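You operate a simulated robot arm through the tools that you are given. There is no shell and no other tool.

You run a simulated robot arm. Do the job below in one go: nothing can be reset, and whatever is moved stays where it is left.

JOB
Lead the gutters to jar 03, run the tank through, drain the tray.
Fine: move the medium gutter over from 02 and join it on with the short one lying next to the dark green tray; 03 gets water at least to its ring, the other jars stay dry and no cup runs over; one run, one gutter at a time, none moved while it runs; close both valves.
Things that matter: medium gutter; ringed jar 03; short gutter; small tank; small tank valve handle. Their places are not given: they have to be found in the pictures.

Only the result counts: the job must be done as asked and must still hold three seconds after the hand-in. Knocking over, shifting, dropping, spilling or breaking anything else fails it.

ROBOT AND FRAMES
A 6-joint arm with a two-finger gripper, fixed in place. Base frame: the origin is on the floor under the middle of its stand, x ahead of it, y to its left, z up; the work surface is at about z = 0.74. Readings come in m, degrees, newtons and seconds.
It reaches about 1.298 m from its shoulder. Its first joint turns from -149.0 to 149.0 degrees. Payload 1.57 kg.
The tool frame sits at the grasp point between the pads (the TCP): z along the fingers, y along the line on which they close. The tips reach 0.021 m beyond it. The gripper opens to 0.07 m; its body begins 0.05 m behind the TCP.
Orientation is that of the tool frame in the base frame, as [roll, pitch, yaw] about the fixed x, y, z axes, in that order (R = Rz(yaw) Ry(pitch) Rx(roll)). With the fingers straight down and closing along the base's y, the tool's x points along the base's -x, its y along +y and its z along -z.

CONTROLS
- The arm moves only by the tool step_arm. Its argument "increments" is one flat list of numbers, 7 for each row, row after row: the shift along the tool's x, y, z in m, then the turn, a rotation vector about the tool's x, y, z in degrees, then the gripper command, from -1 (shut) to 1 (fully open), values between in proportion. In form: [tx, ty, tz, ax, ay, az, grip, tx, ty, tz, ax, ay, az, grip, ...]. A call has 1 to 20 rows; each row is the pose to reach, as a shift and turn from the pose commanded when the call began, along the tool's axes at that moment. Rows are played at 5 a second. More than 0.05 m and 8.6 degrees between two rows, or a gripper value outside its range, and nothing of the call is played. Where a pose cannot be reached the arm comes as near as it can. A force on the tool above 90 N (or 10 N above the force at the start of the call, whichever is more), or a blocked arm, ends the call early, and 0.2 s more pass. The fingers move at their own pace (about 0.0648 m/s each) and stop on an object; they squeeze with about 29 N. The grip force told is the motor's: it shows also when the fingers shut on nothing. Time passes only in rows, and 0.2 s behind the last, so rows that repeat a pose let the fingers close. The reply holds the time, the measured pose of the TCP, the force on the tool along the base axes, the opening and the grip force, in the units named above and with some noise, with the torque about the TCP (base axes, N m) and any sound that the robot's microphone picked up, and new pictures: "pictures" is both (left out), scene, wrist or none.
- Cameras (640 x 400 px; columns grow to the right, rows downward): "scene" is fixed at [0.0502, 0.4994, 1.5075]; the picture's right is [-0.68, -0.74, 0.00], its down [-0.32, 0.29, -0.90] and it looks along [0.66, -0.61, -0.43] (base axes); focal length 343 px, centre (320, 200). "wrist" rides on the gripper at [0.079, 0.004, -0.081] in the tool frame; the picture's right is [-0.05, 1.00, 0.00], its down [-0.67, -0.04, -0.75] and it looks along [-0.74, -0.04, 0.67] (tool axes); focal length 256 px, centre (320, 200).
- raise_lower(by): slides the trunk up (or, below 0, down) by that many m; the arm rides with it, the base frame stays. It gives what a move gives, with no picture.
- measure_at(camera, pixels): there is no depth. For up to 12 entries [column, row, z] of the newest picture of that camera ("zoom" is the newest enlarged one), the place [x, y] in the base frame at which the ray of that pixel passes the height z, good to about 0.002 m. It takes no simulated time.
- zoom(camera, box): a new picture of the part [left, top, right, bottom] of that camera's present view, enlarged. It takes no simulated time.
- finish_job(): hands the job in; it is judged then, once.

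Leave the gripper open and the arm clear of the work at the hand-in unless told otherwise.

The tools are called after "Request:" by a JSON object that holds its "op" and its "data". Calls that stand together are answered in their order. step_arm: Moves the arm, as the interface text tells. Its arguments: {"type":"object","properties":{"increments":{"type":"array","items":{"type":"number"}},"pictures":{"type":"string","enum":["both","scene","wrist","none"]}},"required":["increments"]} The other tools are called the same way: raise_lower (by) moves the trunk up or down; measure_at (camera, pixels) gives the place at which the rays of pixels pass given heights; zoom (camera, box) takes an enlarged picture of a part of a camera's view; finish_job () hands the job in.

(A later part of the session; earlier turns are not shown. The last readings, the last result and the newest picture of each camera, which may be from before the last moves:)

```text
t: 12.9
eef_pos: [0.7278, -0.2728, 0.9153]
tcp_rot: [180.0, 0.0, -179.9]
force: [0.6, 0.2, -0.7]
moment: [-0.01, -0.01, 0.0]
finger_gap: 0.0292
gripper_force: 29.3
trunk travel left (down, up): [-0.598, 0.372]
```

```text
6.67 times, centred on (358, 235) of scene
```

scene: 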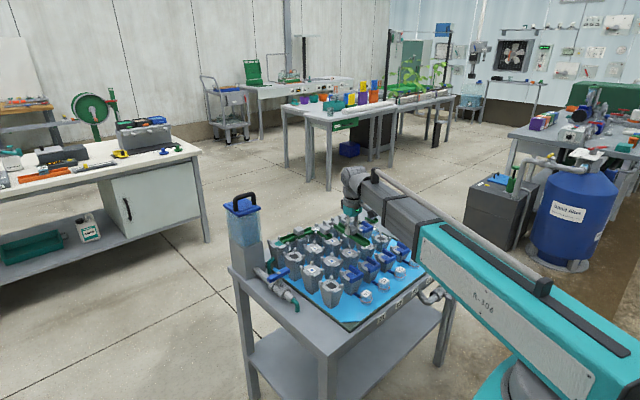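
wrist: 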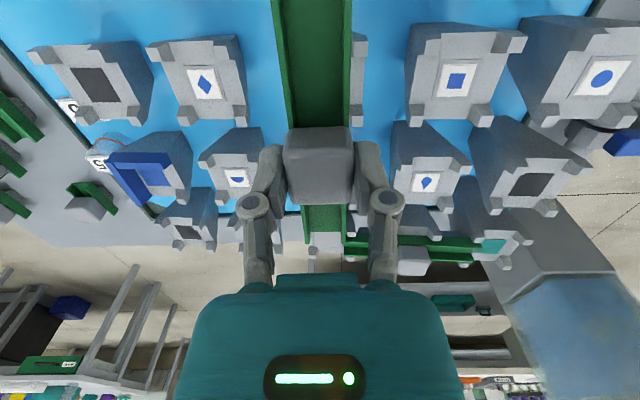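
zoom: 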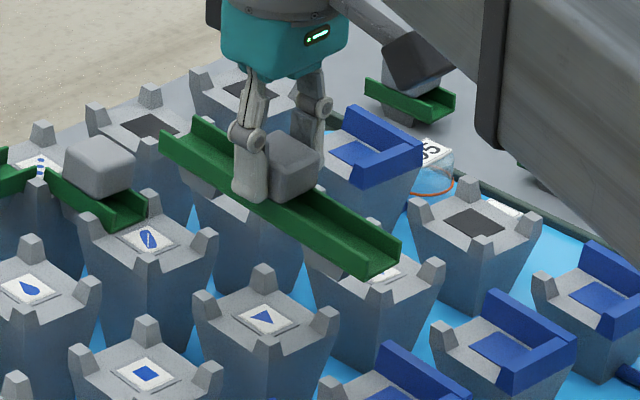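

The medium gutter is lifted cleanly, and the middle cup turns out to carry a triangle mark. Next I'll move 0.0895 to -y, to the column of jar 03.

Request:
{"op": "step_arm", "data": {"increments": [0, -0.03, 0, 0, 0, 0, -1, 0, -0.06, 0, 0, 0, 0, -1, 0, -0.0895, 0, 0, 0, 0, -1, 0, -0.0895, 0, 0, 0, 0, -1], "pictures": "both"}}

Request:
{"op": "zoom", "data": {"camera": "scene", "box": [320, 205, 416, 265]}}

Request:
{"op": "zoom", "data": {"camera": "wrist", "box": [240, 0, 400, 100]}}

Request:
{"op": "zoom", "data": {"camera": "wrist", "box": [240, 150, 400, 250]}}

```text
t: 13.9
eef_pos: [0.728, -0.361, 0.9163]
tcp_rot: [-179.9, -0.1, 179.9]
force: [0.7, 0.1, -1.2]
moment: [0.0, 0.01, -0.01]
finger_gap: 0.0295
gripper_force: 29.1
trunk travel left (down, up): [-0.598, 0.372]
```

scene: 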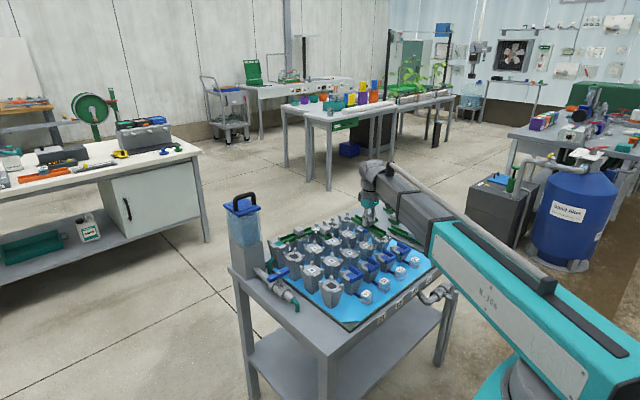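
wrist: 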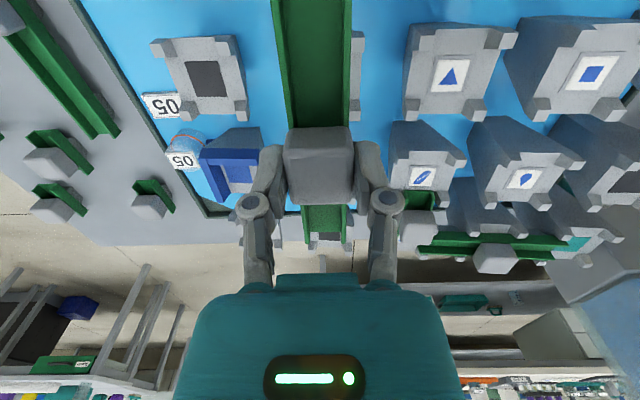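

```text
6.67 times, centred on (368, 235) of scene
```

zoom: 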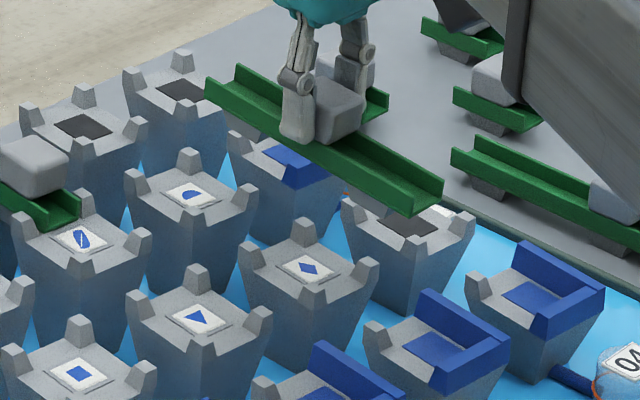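

```text
4.00 times, centred on (320, 50) of wrist
```

zoom: 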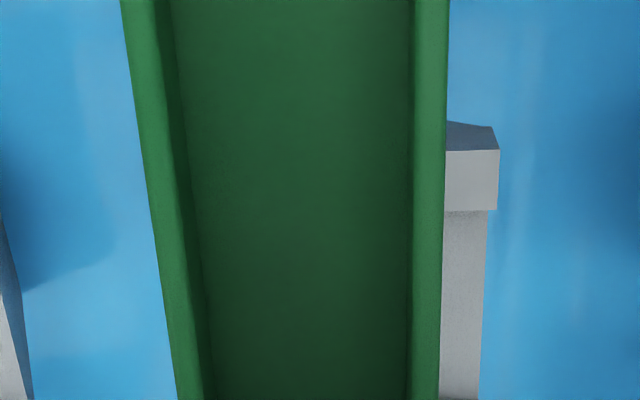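

```text
4.00 times, centred on (320, 200) of wrist
```

zoom: 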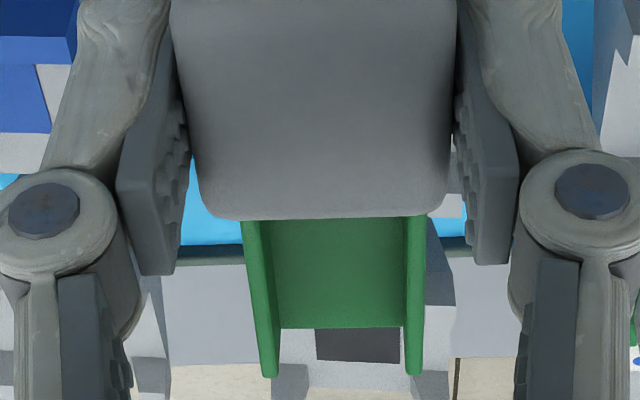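

The gutter is now over the 03 column at TCP y = -0.361, and it lines up with the cup the same way as when I lifted it. I'll lower in stages, first by 0.05.

Request:
{"op": "raise_lower", "data": {"by": -0.05}}

Request:
{"op": "step_arm", "data": {"increments": [0, 0, 0, 0, 0, 0, -1], "pictures": "both"}}

Request:
{"op": "zoom", "data": {"camera": "scene", "box": [330, 220, 394, 260]}}

Request:
{"op": "zoom", "data": {"camera": "wrist", "box": [240, 0, 400, 100]}}

Request:
{"op": "zoom", "data": {"camera": "wrist", "box": [240, 150, 400, 250]}}

```text
t: 14.8
eef_pos: [0.7278, -0.3608, 0.8669]
tcp_rot: [-180.0, 0.1, 179.9]
force: [0.6, -0.3, -0.7]
moment: [0.02, 0.01, 0.01]
finger_gap: 0.0293
gripper_force: 29.2
trunk travel left (down, up): [-0.548, 0.422]
```

```text
t: 15.2
eef_pos: [0.7286, -0.3615, 0.8649]
tcp_rot: [-179.9, -0.1, 180.0]
force: [0.2, 0.5, -0.6]
moment: [0.05, 0.0, 0.0]
finger_gap: 0.0292
gripper_force: 29.2
trunk travel left (down, up): [-0.548, 0.422]
```

scene: 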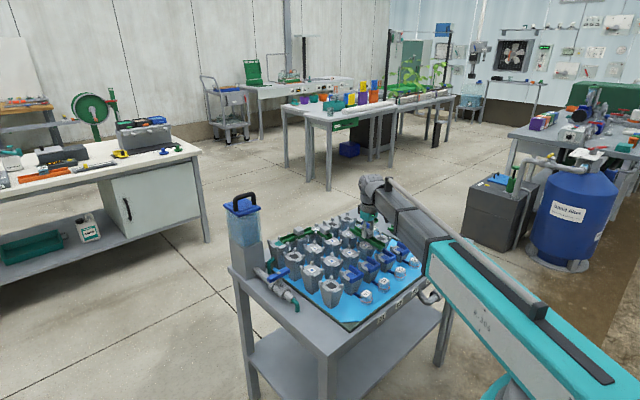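
wrist: 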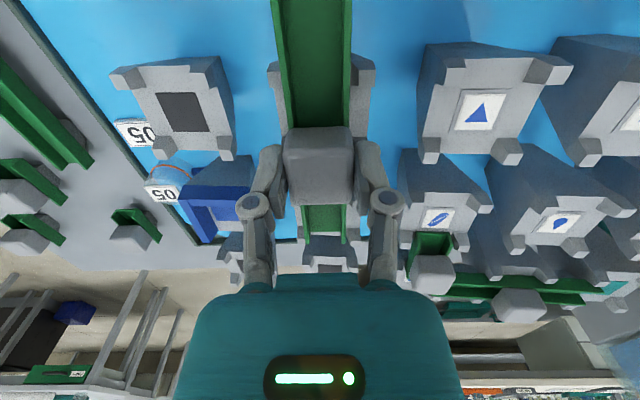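

```text
10.00 times, centred on (362, 240) of scene
```

zoom: 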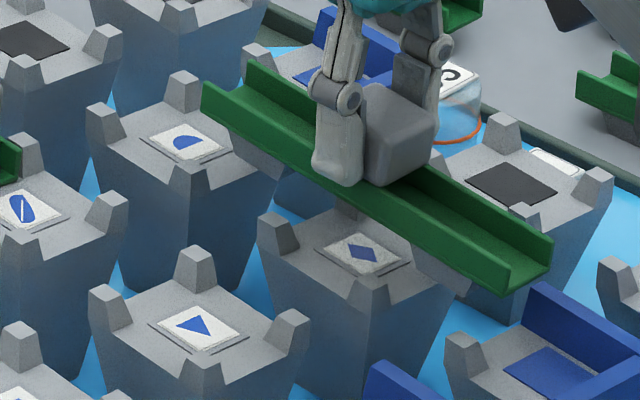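

```text
4.00 times, centred on (320, 50) of wrist
```

zoom: 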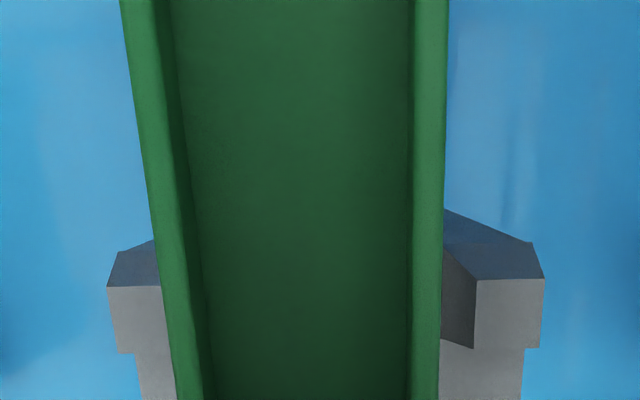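

```text
4.00 times, centred on (320, 200) of wrist
```

zoom: 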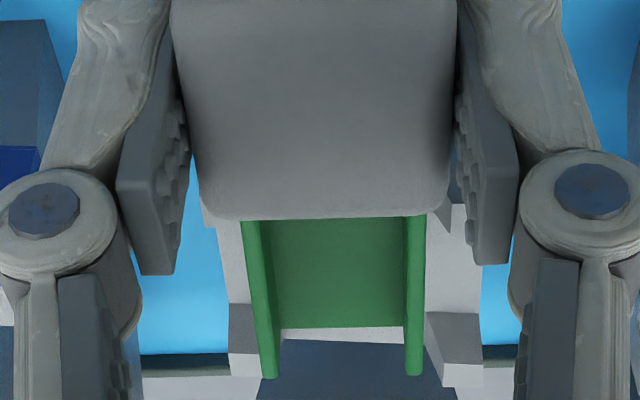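

Comparing the post positions with the earlier in-place view, the gutter is about 1.5 mm too far to +y. I'll correct by that amount and lower another 0.018.

Request:
{"op": "step_arm", "data": {"increments": [0, -0.0015, 0, 0, 0, 0, -1], "pictures": "none"}}

Request:
{"op": "raise_lower", "data": {"by": -0.018}}

Request:
{"op": "step_arm", "data": {"increments": [0, 0, 0, 0, 0, 0, -1], "pictures": "both"}}

Request:
{"op": "zoom", "data": {"camera": "scene", "box": [330, 220, 394, 260]}}

Request:
{"op": "zoom", "data": {"camera": "wrist", "box": [224, 60, 416, 180]}}

```text
t: 15.7
eef_pos: [0.7286, -0.3632, 0.8664]
tcp_rot: [180.0, 0.0, 180.0]
force: [0.9, -0.2, -0.8]
moment: [-0.01, 0.0, -0.01]
finger_gap: 0.0293
gripper_force: 29.0
trunk travel left (down, up): [-0.548, 0.422]
```

```text
t: 16.3
eef_pos: [0.7286, -0.3629, 0.8483]
tcp_rot: [179.9, 0.0, 180.0]
force: [0.2, -0.6, -1.3]
moment: [0.02, 0.01, 0.01]
finger_gap: 0.0294
gripper_force: 28.9
trunk travel left (down, up): [-0.53, 0.44]
```

```text
t: 16.7
eef_pos: [0.7273, -0.3633, 0.8483]
tcp_rot: [-179.9, -0.1, -179.9]
force: [0.4, 0.3, -0.6]
moment: [0.03, 0.03, 0.01]
finger_gap: 0.0291
gripper_force: 29.1
trunk travel left (down, up): [-0.53, 0.44]
```

scene: 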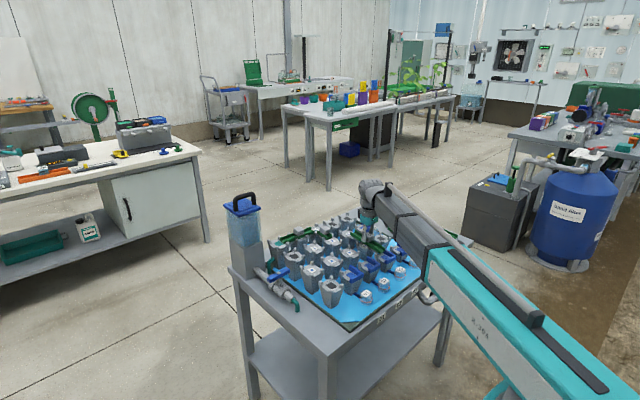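
wrist: 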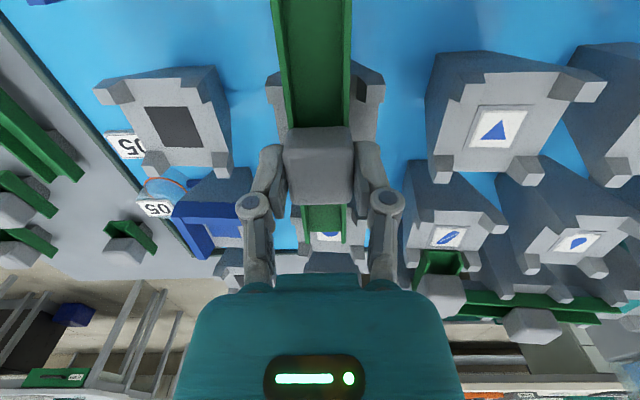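

```text
10.00 times, centred on (362, 240) of scene
```

zoom: 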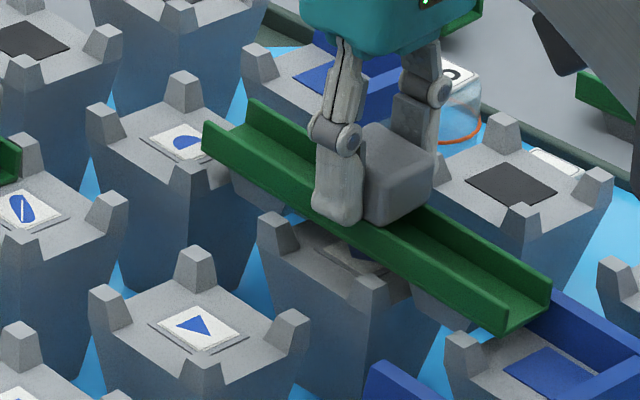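

```text
3.33 times, centred on (320, 120) of wrist
```

zoom: 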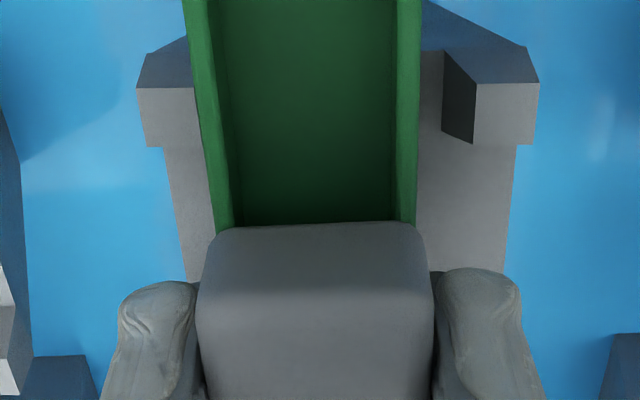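

The posts are now centred the same way as in the original seat, with about 10 mm left. I'll lower 8 mm and read the force.

Request:
{"op": "raise_lower", "data": {"by": -0.008}}

Request:
{"op": "step_arm", "data": {"increments": [0, 0, 0, 0, 0, 0, -1], "pictures": "wrist"}}

Request:
{"op": "zoom", "data": {"camera": "scene", "box": [330, 220, 394, 260]}}

Request:
{"op": "zoom", "data": {"camera": "wrist", "box": [224, 60, 416, 180]}}

```text
t: 17.3
eef_pos: [0.7284, -0.3629, 0.8397]
tcp_rot: [180.0, 0.0, 180.0]
force: [-0.8, 0.2, -0.7]
moment: [-0.04, 0.02, -0.01]
finger_gap: 0.0291
gripper_force: 28.7
trunk travel left (down, up): [-0.522, 0.448]
```

```text
t: 17.7
eef_pos: [0.728, -0.3622, 0.8387]
tcp_rot: [-180.0, 0.1, -179.9]
force: [0.1, -0.2, -0.4]
moment: [0.01, -0.03, -0.03]
finger_gap: 0.0292
gripper_force: 29.4
trunk travel left (down, up): [-0.522, 0.448]
```

wrist: 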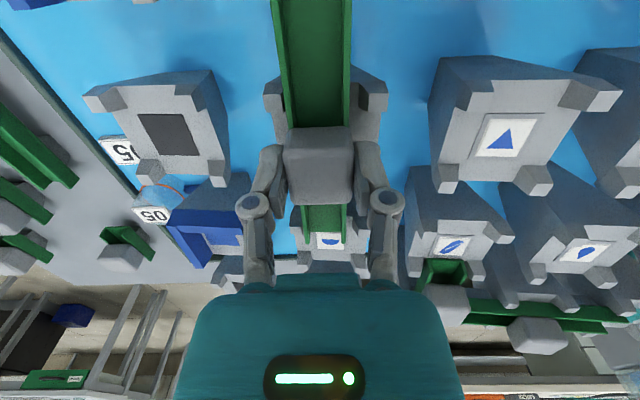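

```text
10.00 times, centred on (362, 240) of scene
```

zoom: 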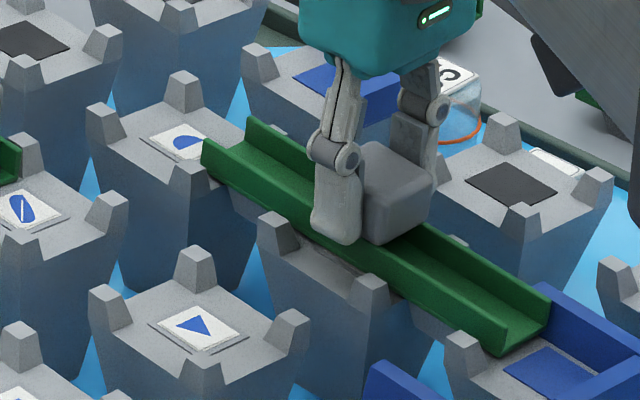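

```text
3.33 times, centred on (320, 120) of wrist
```

zoom: 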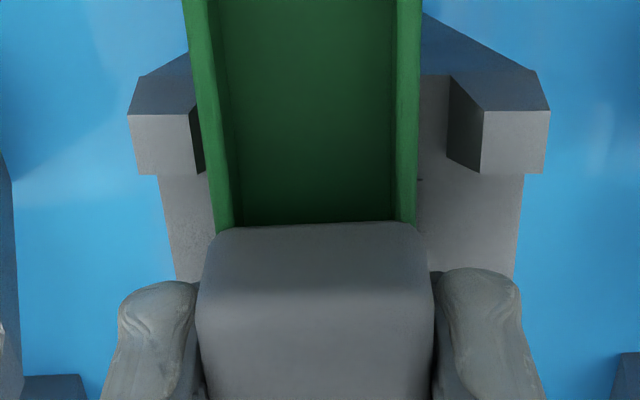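

There is no contact yet; the posts show about 2–3 mm left. I'll lower in small steps.

Request:
{"op": "raise_lower", "data": {"by": -0.0015}}

Request:
{"op": "raise_lower", "data": {"by": -0.001}}

Request:
{"op": "step_arm", "data": {"increments": [0, 0, 0, 0, 0, 0, -1], "pictures": "wrist"}}

Request:
{"op": "zoom", "data": {"camera": "scene", "box": [330, 220, 394, 260]}}

Request:
{"op": "zoom", "data": {"camera": "wrist", "box": [224, 60, 416, 180]}}

```text
t: 18.2
eef_pos: [0.7283, -0.3618, 0.8381]
tcp_rot: [-180.0, 0.0, 180.0]
force: [-0.3, 0.6, -0.7]
moment: [0.0, -0.03, 0.0]
finger_gap: 0.0292
gripper_force: 29.0
trunk travel left (down, up): [-0.52, 0.45]
```

```text
t: 18.7
eef_pos: [0.7288, -0.3635, 0.8385]
tcp_rot: [-179.9, 0.1, -180.0]
force: [3.8, -0.6, 10.7]
moment: [0.12, 0.28, 0.0]
finger_gap: 0.0294
gripper_force: 28.6
trunk travel left (down, up): [-0.519, 0.451]
```

```text
t: 19.1
eef_pos: [0.7279, -0.3634, 0.8391]
tcp_rot: [-180.0, 0.1, -179.9]
force: [3.0, -1.0, 12.9]
moment: [0.16, 0.07, -0.01]
finger_gap: 0.0292
gripper_force: 29.3
trunk travel left (down, up): [-0.519, 0.451]
```

wrist: 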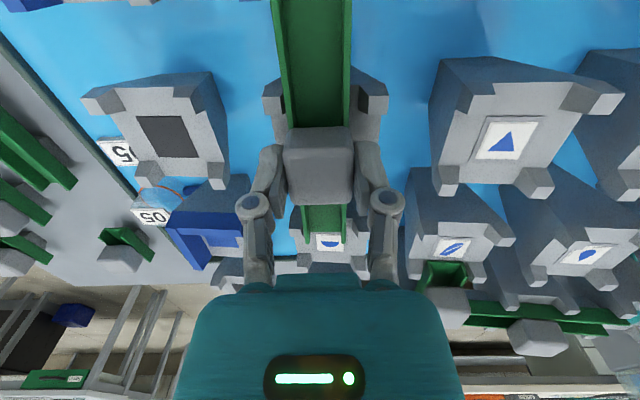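

```text
10.00 times, centred on (362, 240) of scene
```

zoom: 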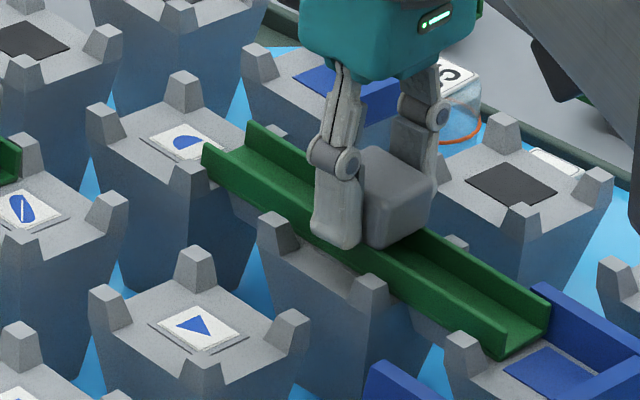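

```text
3.33 times, centred on (320, 120) of wrist
```

zoom: 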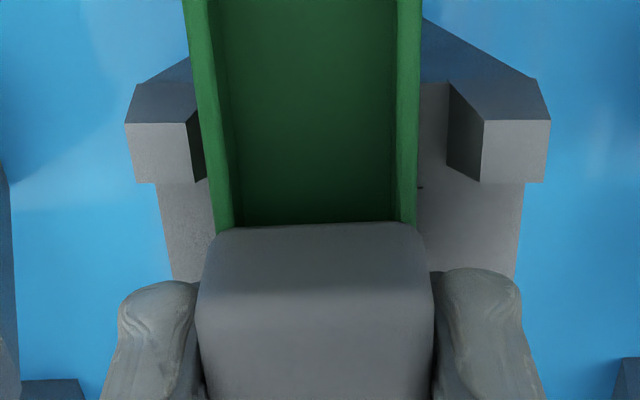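

There is contact with about 12 N up, and the post view matches the original seat. The gutter looks seated on half-moon, over diamond, into blue cup 03, so I'll release it by opening to 0.05.

Request:
{"op": "step_arm", "data": {"increments": [0, 0, 0, 0, 0, 0, -0.1, 0, 0, 0, 0, 0, 0, 0.2, 0, 0, 0, 0, 0, 0, 0.4, 0, 0, 0, 0, 0, 0, 0.4], "pictures": "wrist"}}

Request:
{"op": "zoom", "data": {"camera": "scene", "box": [330, 220, 394, 260]}}

Request:
{"op": "zoom", "data": {"camera": "wrist", "box": [224, 60, 416, 180]}}

```text
t: 20.1
eef_pos: [0.7279, -0.3629, 0.8382]
tcp_rot: [-180.0, 0.0, 179.9]
force: [-0.9, 0.1, -0.3]
moment: [-0.03, -0.03, 0.03]
finger_gap: 0.0488
gripper_force: 0.0
trunk travel left (down, up): [-0.519, 0.451]
```

wrist: 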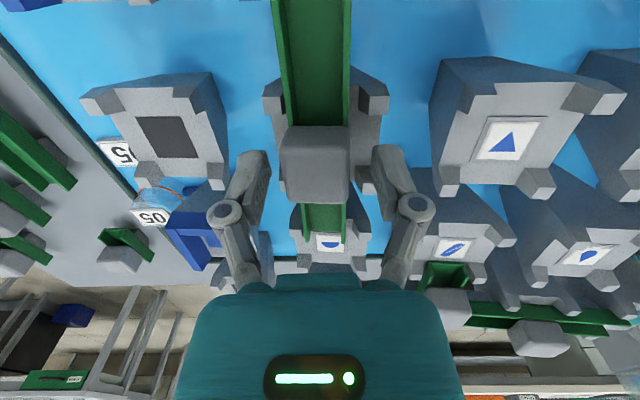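

```text
10.00 times, centred on (362, 240) of scene
```

zoom: 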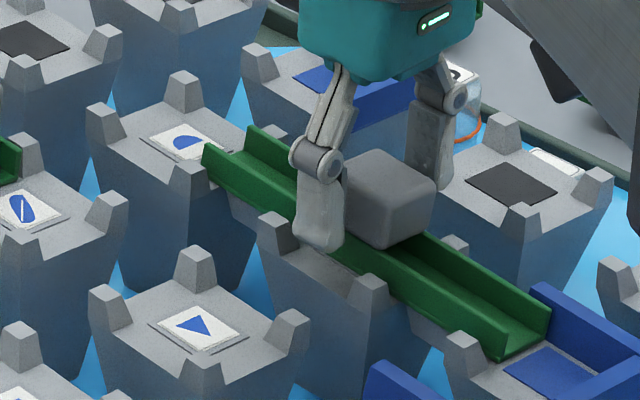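

```text
3.33 times, centred on (320, 120) of wrist
```

zoom: 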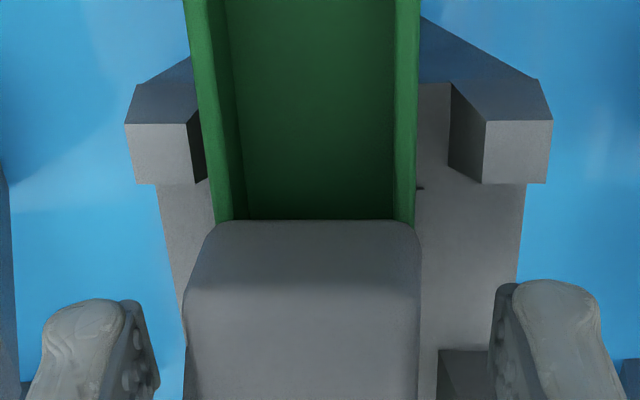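

It released and settled. I'll raise the trunk 0.12 to clear it and check the seat.

Request:
{"op": "raise_lower", "data": {"by": 0.12}}

Request:
{"op": "step_arm", "data": {"increments": [0.02, 0, 0, 0, 0, 0, 0.4], "pictures": "wrist"}}

Request:
{"op": "zoom", "data": {"camera": "wrist", "box": [260, 0, 388, 80]}}

Request:
{"op": "zoom", "data": {"camera": "wrist", "box": [270, 100, 398, 180]}}

Request:
{"op": "zoom", "data": {"camera": "scene", "box": [330, 220, 394, 260]}}

```text
t: 21.6
eef_pos: [0.7284, -0.363, 0.9568]
tcp_rot: [180.0, 0.0, 179.9]
force: [0.2, -0.3, -1.1]
moment: [0.0, -0.02, 0.02]
finger_gap: 0.0488
gripper_force: 0.0
trunk travel left (down, up): [-0.639, 0.331]
```

```text
t: 22.0
eef_pos: [0.7075, -0.3626, 0.9578]
tcp_rot: [179.9, 0.0, -180.0]
force: [-0.3, -0.4, 0.2]
moment: [0.01, 0.02, 0.01]
finger_gap: 0.0486
gripper_force: 0.0
trunk travel left (down, up): [-0.639, 0.331]
```

wrist: 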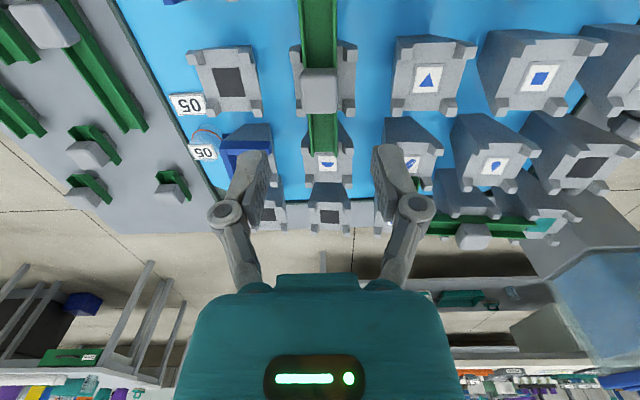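

```text
5.00 times, centred on (324, 40) of wrist
```

zoom: 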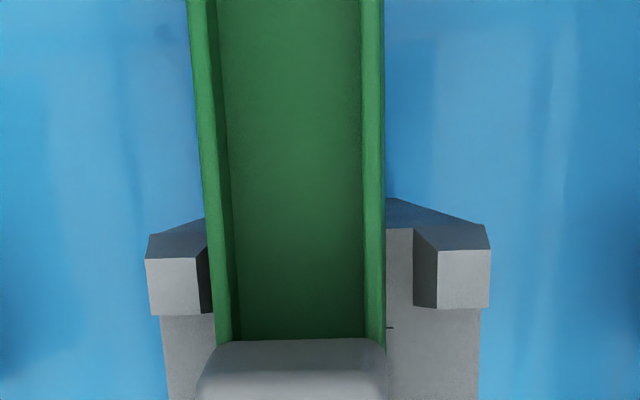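

```text
5.00 times, centred on (334, 140) of wrist
```

zoom: 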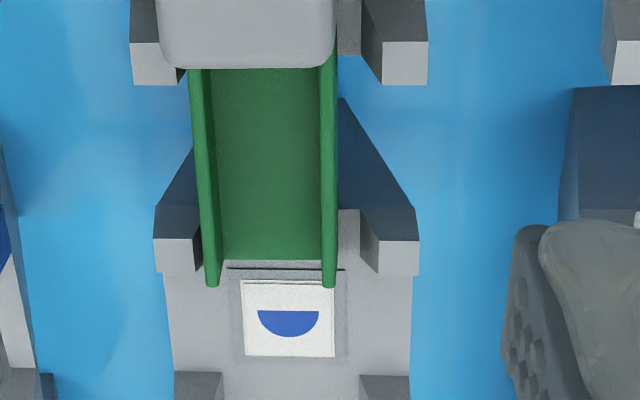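

```text
10.00 times, centred on (362, 240) of scene
```

zoom: 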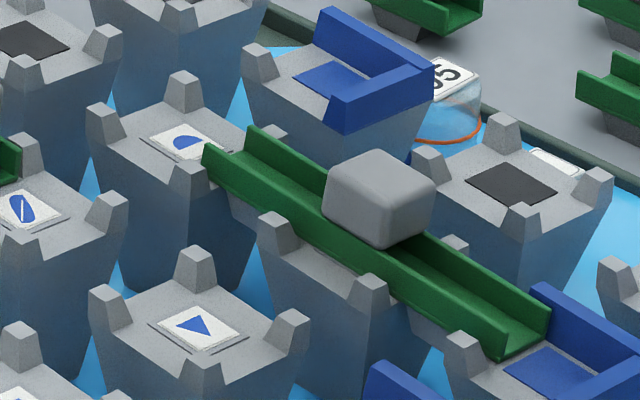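

I'll measure the seating: the gutter walls at the half-moon end against the card centre, and the blue cup end.

Request:
{"op": "measure_at", "data": {"camera": "wrist", "pixels": [[327.8, 164, 0.812], [312.4, 157.2, 0.829], [335.8, 157.4, 0.829], [324.1, 157.3, 0.829], [300, 30, 0.82], [335, 30, 0.82], [299.6, 60, 0.816], [348.5, 58.5, 0.816], [309, 150, 0.824], [346, 150, 0.824]]}}

Request:
{"op": "zoom", "data": {"camera": "wrist", "box": [300, 145, 348, 175]}}

```text
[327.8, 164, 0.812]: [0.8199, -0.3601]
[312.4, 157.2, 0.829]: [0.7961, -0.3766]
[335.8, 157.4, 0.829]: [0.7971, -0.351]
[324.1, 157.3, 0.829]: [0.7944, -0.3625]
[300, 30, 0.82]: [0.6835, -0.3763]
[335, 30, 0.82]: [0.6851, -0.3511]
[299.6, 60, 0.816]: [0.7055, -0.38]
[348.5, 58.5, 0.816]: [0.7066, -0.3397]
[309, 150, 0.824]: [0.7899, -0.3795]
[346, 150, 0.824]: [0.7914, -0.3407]
```

```text
13.33 times, centred on (324, 160) of wrist
```

zoom: 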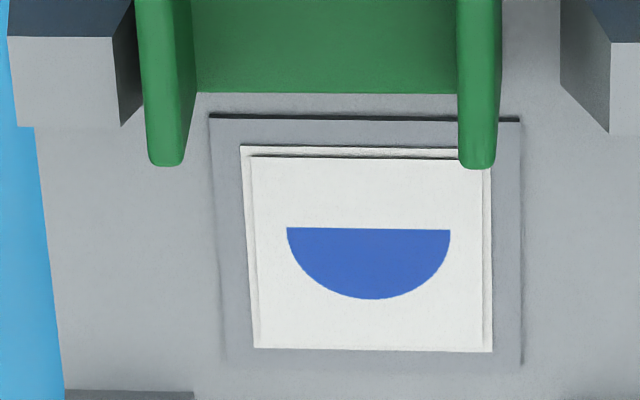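

The medium gutter sits about 3.5 mm toward -y from the cup centre line at -0.360. It's seated but close to the left posts. I'll back up to look at its lower end at blue cup 03 before deciding whether to re-centre.

Request:
{"op": "step_arm", "data": {"increments": [0.045, 0, 0, 0, 0, 0, 0.4, 0.09, 0, 0, 0, 0, 0, 0.4, 0.13, 0, 0, 0, 0, 0, 0.4, 0.13, 0, 0, 0, 0, 0, 0.4], "pictures": "wrist"}}

Request:
{"op": "zoom", "data": {"camera": "wrist", "box": [270, 20, 398, 100]}}

Request:
{"op": "zoom", "data": {"camera": "wrist", "box": [270, 100, 398, 180]}}

```text
t: 23.0
eef_pos: [0.5785, -0.3632, 0.9576]
tcp_rot: [-180.0, 0.0, 180.0]
force: [0.0, 0.1, 0.5]
moment: [-0.01, -0.01, -0.02]
finger_gap: 0.0486
gripper_force: 0.2
trunk travel left (down, up): [-0.639, 0.331]
```

wrist: 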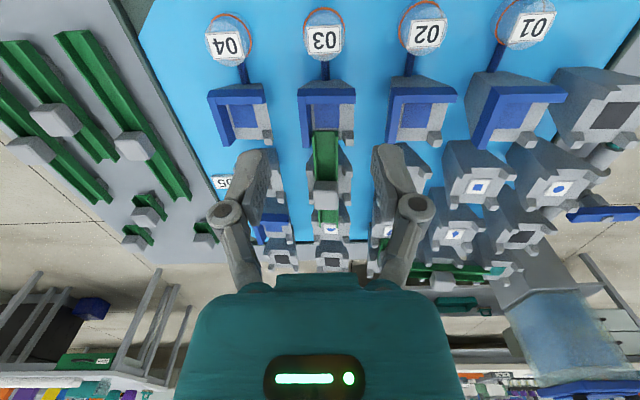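

```text
5.00 times, centred on (334, 60) of wrist
```

zoom: 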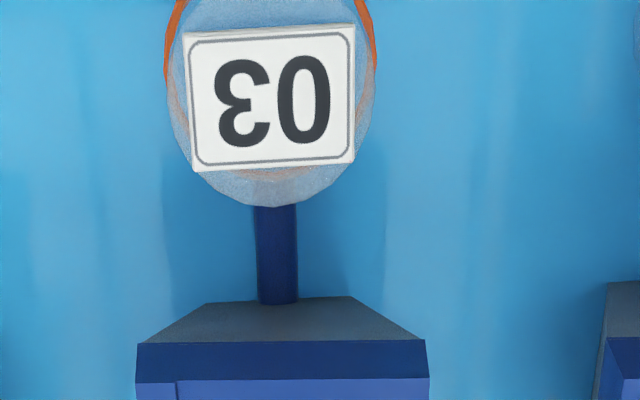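

```text
5.00 times, centred on (334, 140) of wrist
```

zoom: 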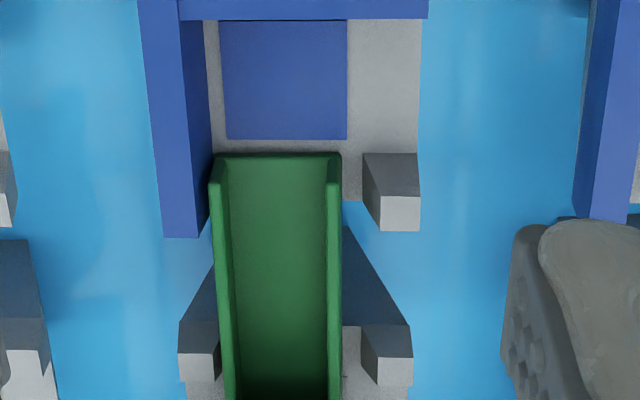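

The lower end lies in blue cup 03 right next to its opening, about as it did originally at 02, so I'll keep this seat. Next is the short gutter beside the tray. I'll move over to look at it from about (0.78, -0.60).

Request:
{"op": "step_arm", "data": {"increments": [-0.028, -0.034, 0, 0, 0, 0, 0.4, -0.056, -0.068, 0, 0, 0, 0, 0.6, -0.084, -0.102, 0, 0, 0, 0, 0.8, -0.112, -0.136, 0, 0, 0, 0, 1, -0.14, -0.17, 0, 0, 0, 0, 1, -0.168, -0.204, 0, 0, 0, 0, 1, -0.196, -0.237, 0, 0, 0, 0, 1, -0.196, -0.237, 0, 0, 0, 0, 1], "pictures": "both"}}

```text
t: 24.8
eef_pos: [0.7767, -0.6007, 0.9585]
tcp_rot: [-179.9, 0.0, -180.0]
force: [0.0, -0.3, -0.7]
moment: [0.04, -0.01, -0.01]
finger_gap: 0.0701
gripper_force: 0.1
trunk travel left (down, up): [-0.639, 0.331]
```

scene: 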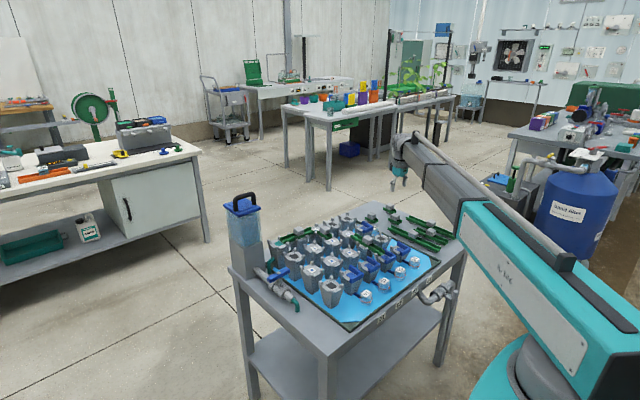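
wrist: 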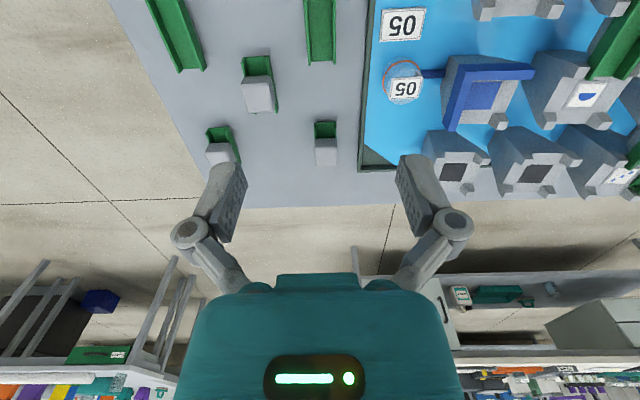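

The short gutter next to the tray is at about (325, 142) and lies along x. I'll zoom with both cameras to measure it.

Request:
{"op": "zoom", "data": {"camera": "wrist", "box": [285, 110, 365, 160]}}

Request:
{"op": "zoom", "data": {"camera": "scene", "box": [356, 206, 388, 226]}}

Request:
{"op": "zoom", "data": {"camera": "wrist", "box": [180, 40, 372, 160]}}

```text
8.00 times, centred on (325, 135) of wrist
```

zoom: 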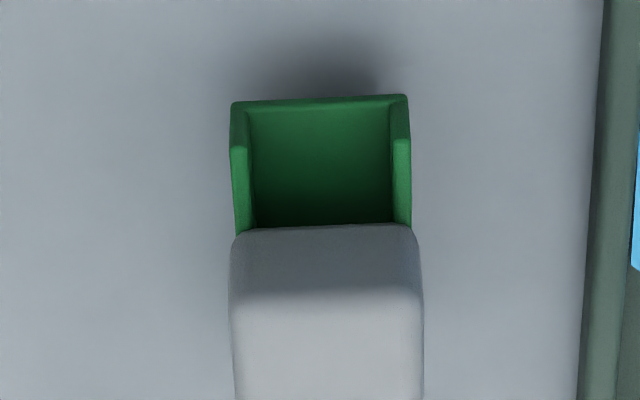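

```text
16.00 times, centred on (372, 216) of scene
```

zoom: 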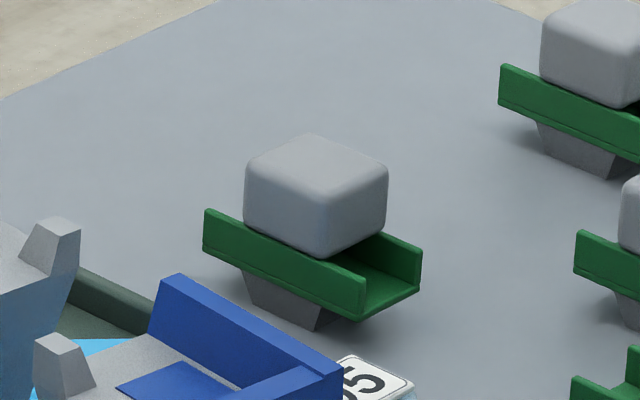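

```text
3.33 times, centred on (276, 100) of wrist
```

zoom: 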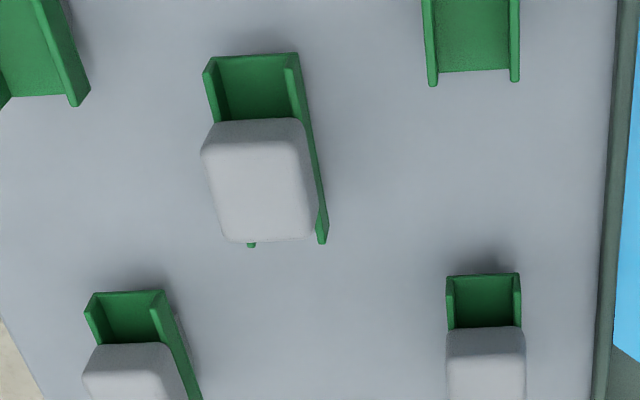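

Request:
{"op": "zoom", "data": {"camera": "wrist", "box": [285, 130, 365, 180]}}

Request:
{"op": "measure_at", "data": {"camera": "scene", "pixels": [[375.8, 216.5, 0.78], [375.8, 216.5, 0.82], [366.2, 217.0, 0.76], [379, 221.8, 0.76], [382.3, 219.2, 0.76]]}}

Request:
{"op": "measure_at", "data": {"camera": "wrist", "pixels": [[314, 157, 0.79], [338, 157, 0.79], [326, 147.5, 0.79], [326, 163, 0.79], [326, 156, 0.78], [326, 156, 0.82], [314, 123, 0.76], [336, 123, 0.76]]}}

```text
8.00 times, centred on (325, 155) of wrist
```

zoom: 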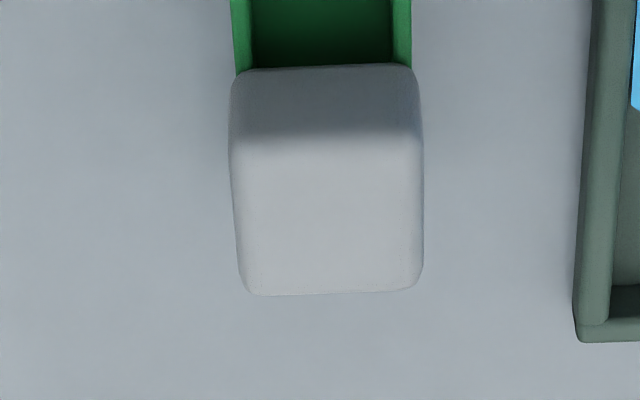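

```text
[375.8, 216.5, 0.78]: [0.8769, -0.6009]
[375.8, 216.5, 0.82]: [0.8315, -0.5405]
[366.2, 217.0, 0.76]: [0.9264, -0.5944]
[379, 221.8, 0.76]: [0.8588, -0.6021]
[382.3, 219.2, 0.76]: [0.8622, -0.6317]
```

```text
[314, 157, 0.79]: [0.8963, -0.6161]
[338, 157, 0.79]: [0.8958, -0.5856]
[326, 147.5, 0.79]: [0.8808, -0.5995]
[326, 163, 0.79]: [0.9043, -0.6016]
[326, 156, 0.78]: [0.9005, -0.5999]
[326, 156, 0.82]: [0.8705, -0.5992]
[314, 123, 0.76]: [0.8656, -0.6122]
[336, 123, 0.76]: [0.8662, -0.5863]
```

The scene and wrist rays disagree by about 24 mm in x for the short gutter block. I'll check the current wrist view against known points: the half-moon card and the tray corner in both views.

Request:
{"op": "measure_at", "data": {"camera": "wrist", "pixels": [[586, 96, 0.812], [358.5, 171, 0.75], [403, 90, 0.775], [455, 172, 0.82], [536, 173, 0.82]]}}

Request:
{"op": "zoom", "data": {"camera": "scene", "box": [340, 196, 436, 256]}}

Request:
{"op": "zoom", "data": {"camera": "wrist", "box": [340, 50, 500, 150]}}

```text
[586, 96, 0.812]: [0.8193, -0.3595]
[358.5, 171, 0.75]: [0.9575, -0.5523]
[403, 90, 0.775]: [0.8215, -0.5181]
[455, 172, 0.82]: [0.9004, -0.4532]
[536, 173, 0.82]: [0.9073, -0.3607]
```

```text
6.67 times, centred on (388, 226) of scene
```

zoom: 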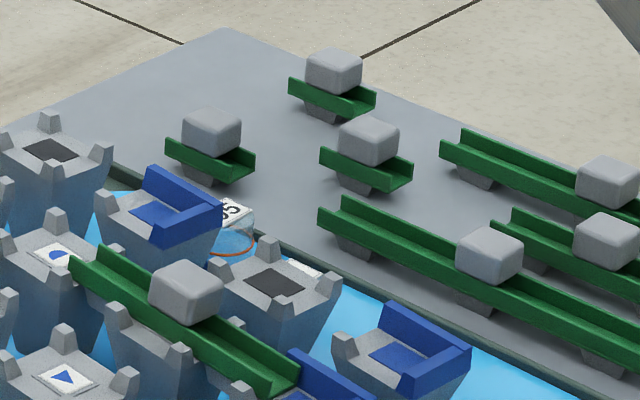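

```text
4.00 times, centred on (420, 100) of wrist
```

zoom: 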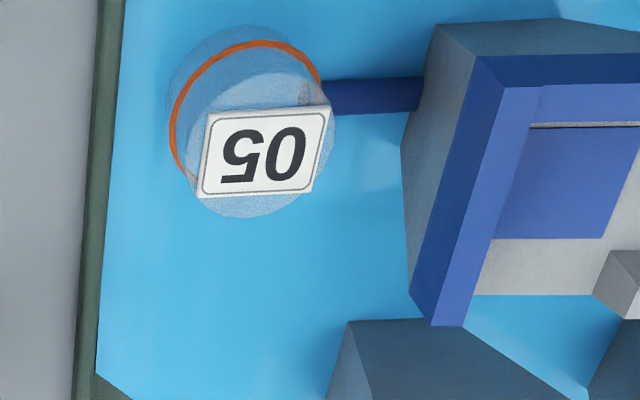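

I misread the zoom scale, which was capped at 16×, so the block is really at scene pixel (371.8, 214.1). I'll redo the triangulation.

Request:
{"op": "measure_at", "data": {"camera": "scene", "pixels": [[371.8, 214.1, 0.78], [371.8, 214.1, 0.81]]}}

Request:
{"op": "measure_at", "data": {"camera": "wrist", "pixels": [[326.1, 156.9, 0.78], [326.1, 156.9, 0.81], [314.2, 157, 0.786], [338, 157, 0.786], [326, 148, 0.786], [326, 166.4, 0.786]]}}

```text
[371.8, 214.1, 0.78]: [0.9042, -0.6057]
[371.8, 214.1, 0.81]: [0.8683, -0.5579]
```

```text
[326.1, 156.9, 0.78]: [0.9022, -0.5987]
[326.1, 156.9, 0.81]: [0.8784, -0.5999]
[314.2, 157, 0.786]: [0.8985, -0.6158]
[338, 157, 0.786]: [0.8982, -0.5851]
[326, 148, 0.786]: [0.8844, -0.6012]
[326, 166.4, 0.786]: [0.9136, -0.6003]
```

The rays now agree: the short gutter's block top is at (0.899, -0.600, 0.784). I'll move above it, partly close the gripper, and lower to TCP z ≈ 0.83 first.

Request:
{"op": "step_arm", "data": {"increments": [-0.042, 0.0005, 0, 0, 0, 0, 0.4, -0.084, 0.0005, 0, 0, 0, 0, 0.4, -0.122, 0.0005, 0, 0, 0, 0, 0.4, -0.122, 0.0005, 0, 0, 0, 0, 0.4], "pictures": "none"}}

Request:
{"op": "raise_lower", "data": {"by": -0.125}}

Request:
{"op": "step_arm", "data": {"increments": [0, 0, 0, 0, 0, 0, 0.4], "pictures": "both"}}

Request:
{"op": "zoom", "data": {"camera": "wrist", "box": [240, 80, 400, 180]}}

Request:
{"op": "zoom", "data": {"camera": "scene", "box": [340, 196, 404, 236]}}

```text
t: 25.8
eef_pos: [0.8967, -0.6005, 0.9582]
tcp_rot: [180.0, 0.0, 180.0]
force: [0.4, 0.5, 0.9]
moment: [-0.01, 0.04, 0.04]
finger_gap: 0.0487
gripper_force: 0.0
trunk travel left (down, up): [-0.639, 0.331]
```

```text
t: 27.3
eef_pos: [0.8951, -0.6004, 0.8329]
tcp_rot: [-180.0, -0.1, -179.9]
force: [-0.1, -0.1, -0.7]
moment: [0.02, -0.03, 0.0]
finger_gap: 0.0489
gripper_force: 0.1
trunk travel left (down, up): [-0.514, 0.456]
```

```text
t: 27.7
eef_pos: [0.8964, -0.6004, 0.8322]
tcp_rot: [180.0, -0.1, 179.9]
force: [0.2, -0.9, 0.5]
moment: [0.01, 0.0, -0.03]
finger_gap: 0.049
gripper_force: 0.1
trunk travel left (down, up): [-0.514, 0.456]
```

scene: 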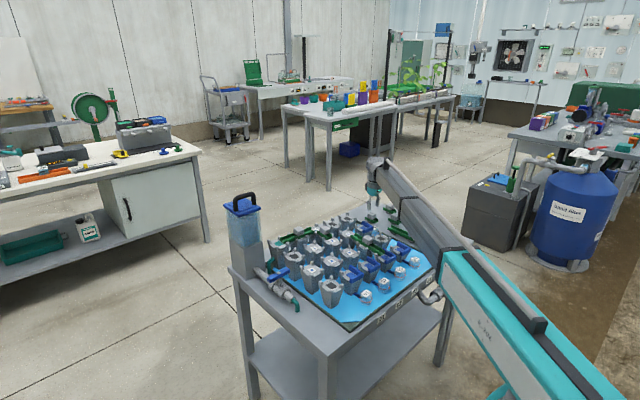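
wrist: 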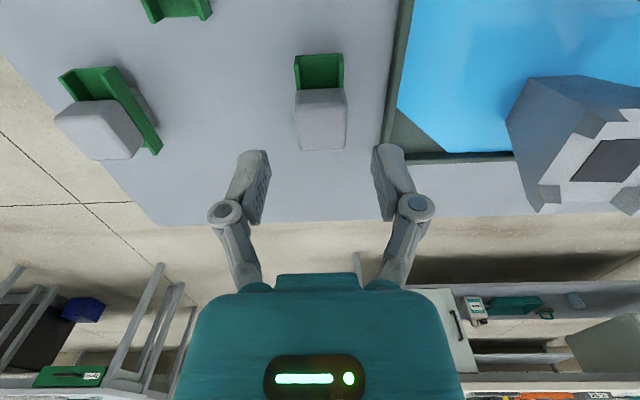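

```text
4.00 times, centred on (320, 130) of wrist
```

zoom: 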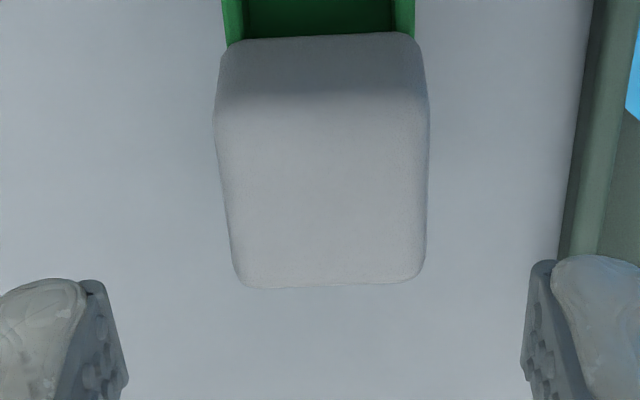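

```text
10.00 times, centred on (372, 216) of scene
```

zoom: 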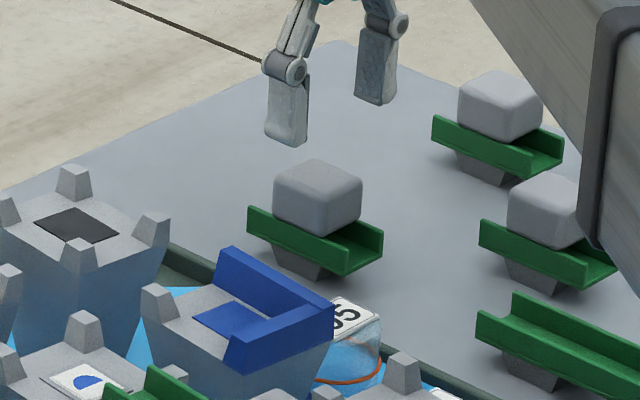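

Request:
{"op": "measure_at", "data": {"camera": "wrist", "pixels": [[320.3, 128, 0.7843], [294.2, 120, 0.7843], [346.7, 120, 0.7843], [320, 105, 0.7843], [320, 151, 0.7843]]}}

```text
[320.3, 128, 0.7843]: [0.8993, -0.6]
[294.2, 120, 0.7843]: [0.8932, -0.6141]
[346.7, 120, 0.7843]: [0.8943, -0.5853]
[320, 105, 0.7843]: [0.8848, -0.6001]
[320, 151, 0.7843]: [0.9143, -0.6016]
```

The block centre is (0.899, -0.600). I'll shift +3 mm in x and lower to TCP z ≈ 0.787 (tips 0.766, above the table).

Request:
{"op": "step_arm", "data": {"increments": [-0.003, 0.0, 0, 0, 0, 0, 0.4], "pictures": "none"}}

Request:
{"op": "raise_lower", "data": {"by": -0.045}}

Request:
{"op": "step_arm", "data": {"increments": [0, 0, 0, 0, 0, 0, 0.2, 0, 0, 0, 0, 0, 0, -1, 0, 0, 0, 0, 0, 0, -1, 0, 0, 0, 0, 0, 0, -1], "pictures": "both"}}

Request:
{"op": "zoom", "data": {"camera": "wrist", "box": [224, 110, 416, 230]}}

Request:
{"op": "zoom", "data": {"camera": "scene", "box": [340, 196, 404, 236]}}

```text
t: 28.1
eef_pos: [0.8994, -0.6006, 0.8325]
tcp_rot: [-180.0, 0.0, 180.0]
force: [-1.3, 1.1, 0.2]
moment: [-0.03, 0.01, 0.03]
finger_gap: 0.049
gripper_force: 0.0
trunk travel left (down, up): [-0.514, 0.456]
```

```text
t: 29.0
eef_pos: [0.8996, -0.6004, 0.787]
tcp_rot: [-180.0, 0.0, 179.9]
force: [0.4, 0.2, 0.8]
moment: [0.01, -0.02, 0.0]
finger_gap: 0.0489
gripper_force: 0.1
trunk travel left (down, up): [-0.469, 0.501]
```

```text
t: 30.0
eef_pos: [0.8991, -0.6005, 0.7881]
tcp_rot: [-180.0, 0.1, -180.0]
force: [0.6, 0.2, 2.0]
moment: [-0.06, -0.03, -0.02]
finger_gap: 0.0291
gripper_force: 29.1
trunk travel left (down, up): [-0.469, 0.501]
```

scene: 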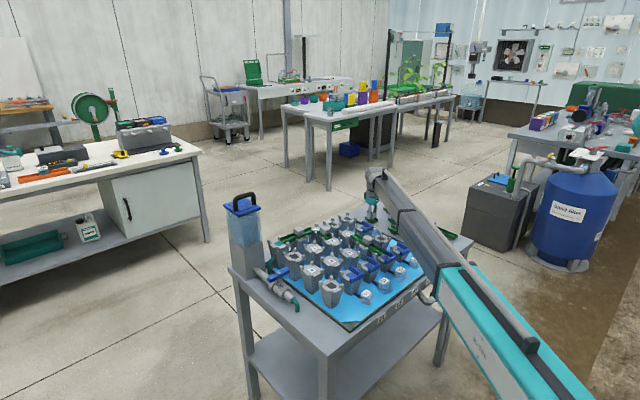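
wrist: 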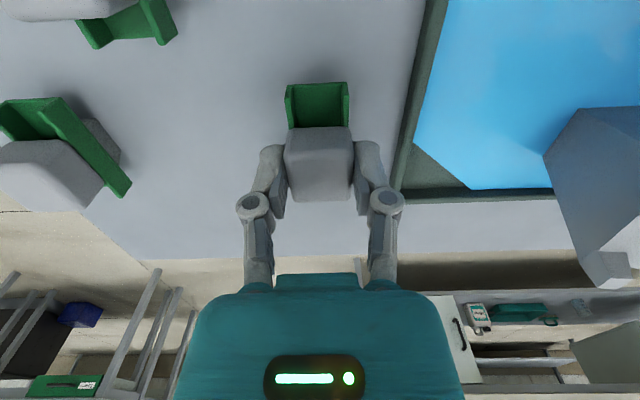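

```text
3.33 times, centred on (320, 170) of wrist
```

zoom: 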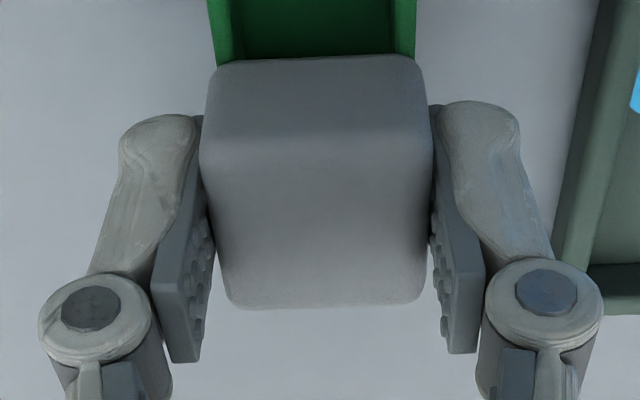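

```text
10.00 times, centred on (372, 216) of scene
```

zoom: 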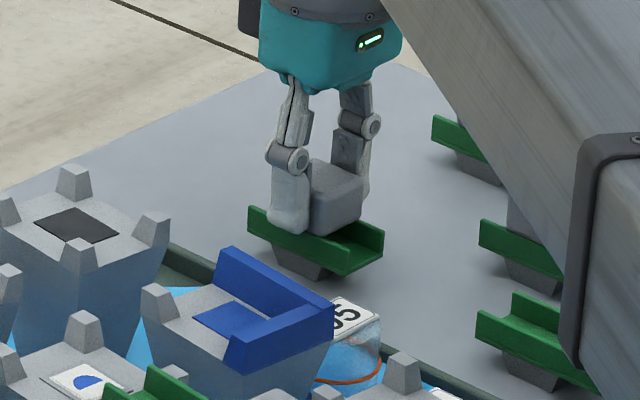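

The short gutter is gripped (29 mm gap, 29 N). I'll lift it 0.15, then turn the tool 90° about the vertical in the air.

Request:
{"op": "raise_lower", "data": {"by": 0.15}}

Request:
{"op": "step_arm", "data": {"increments": [0, 0, 0, 0, 0, -8, -1, 0, 0, 0, 0, 0, -16, -1, 0, 0, 0, 0, 0, -24, -1, 0, 0, 0, 0, 0, -32, -1, 0, 0, 0, 0, 0, -40, -1, 0, 0, 0, 0, 0, -48, -1, 0, 0, 0, 0, 0, -56, -1, 0, 0, 0, 0, 0, -64, -1, 0, 0, 0, 0, 0, -72, -1, 0, 0, 0, 0, 0, -80, -1, 0, 0, 0, 0, 0, -88, -1, 0, 0, 0, 0, 0, -90, -1], "pictures": "both"}}

```text
t: 31.8
eef_pos: [0.8996, -0.5991, 0.9374]
tcp_rot: [180.0, 0.0, -180.0]
force: [-0.6, 0.2, -1.8]
moment: [0.0, 0.03, -0.05]
finger_gap: 0.0292
gripper_force: 28.9
trunk travel left (down, up): [-0.619, 0.351]
```

```text
t: 34.4
eef_pos: [0.8985, -0.6013, 0.9382]
tcp_rot: [-180.0, 0.0, -89.9]
force: [-0.3, 0.0, -1.0]
moment: [0.01, 0.0, 0.05]
finger_gap: 0.029
gripper_force: 29.2
trunk travel left (down, up): [-0.619, 0.351]
```

scene: 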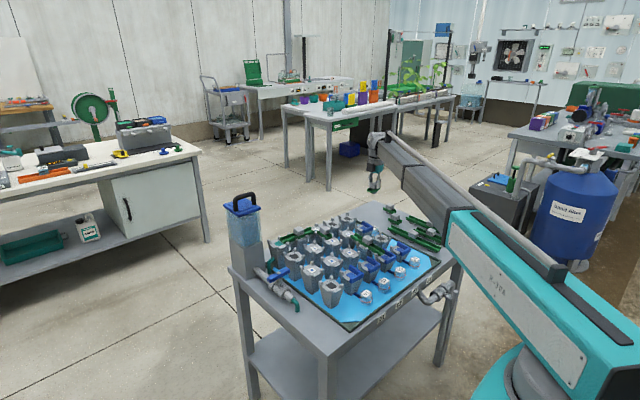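
wrist: 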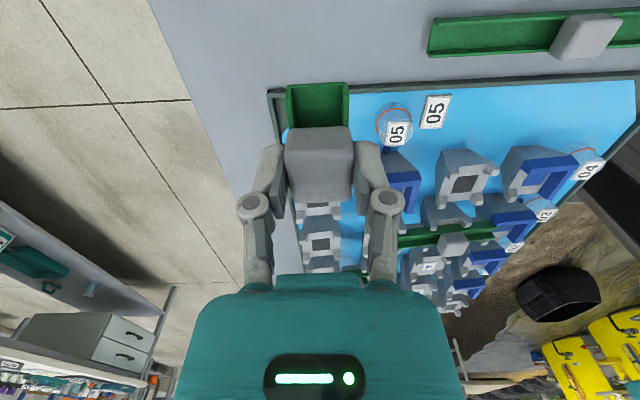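

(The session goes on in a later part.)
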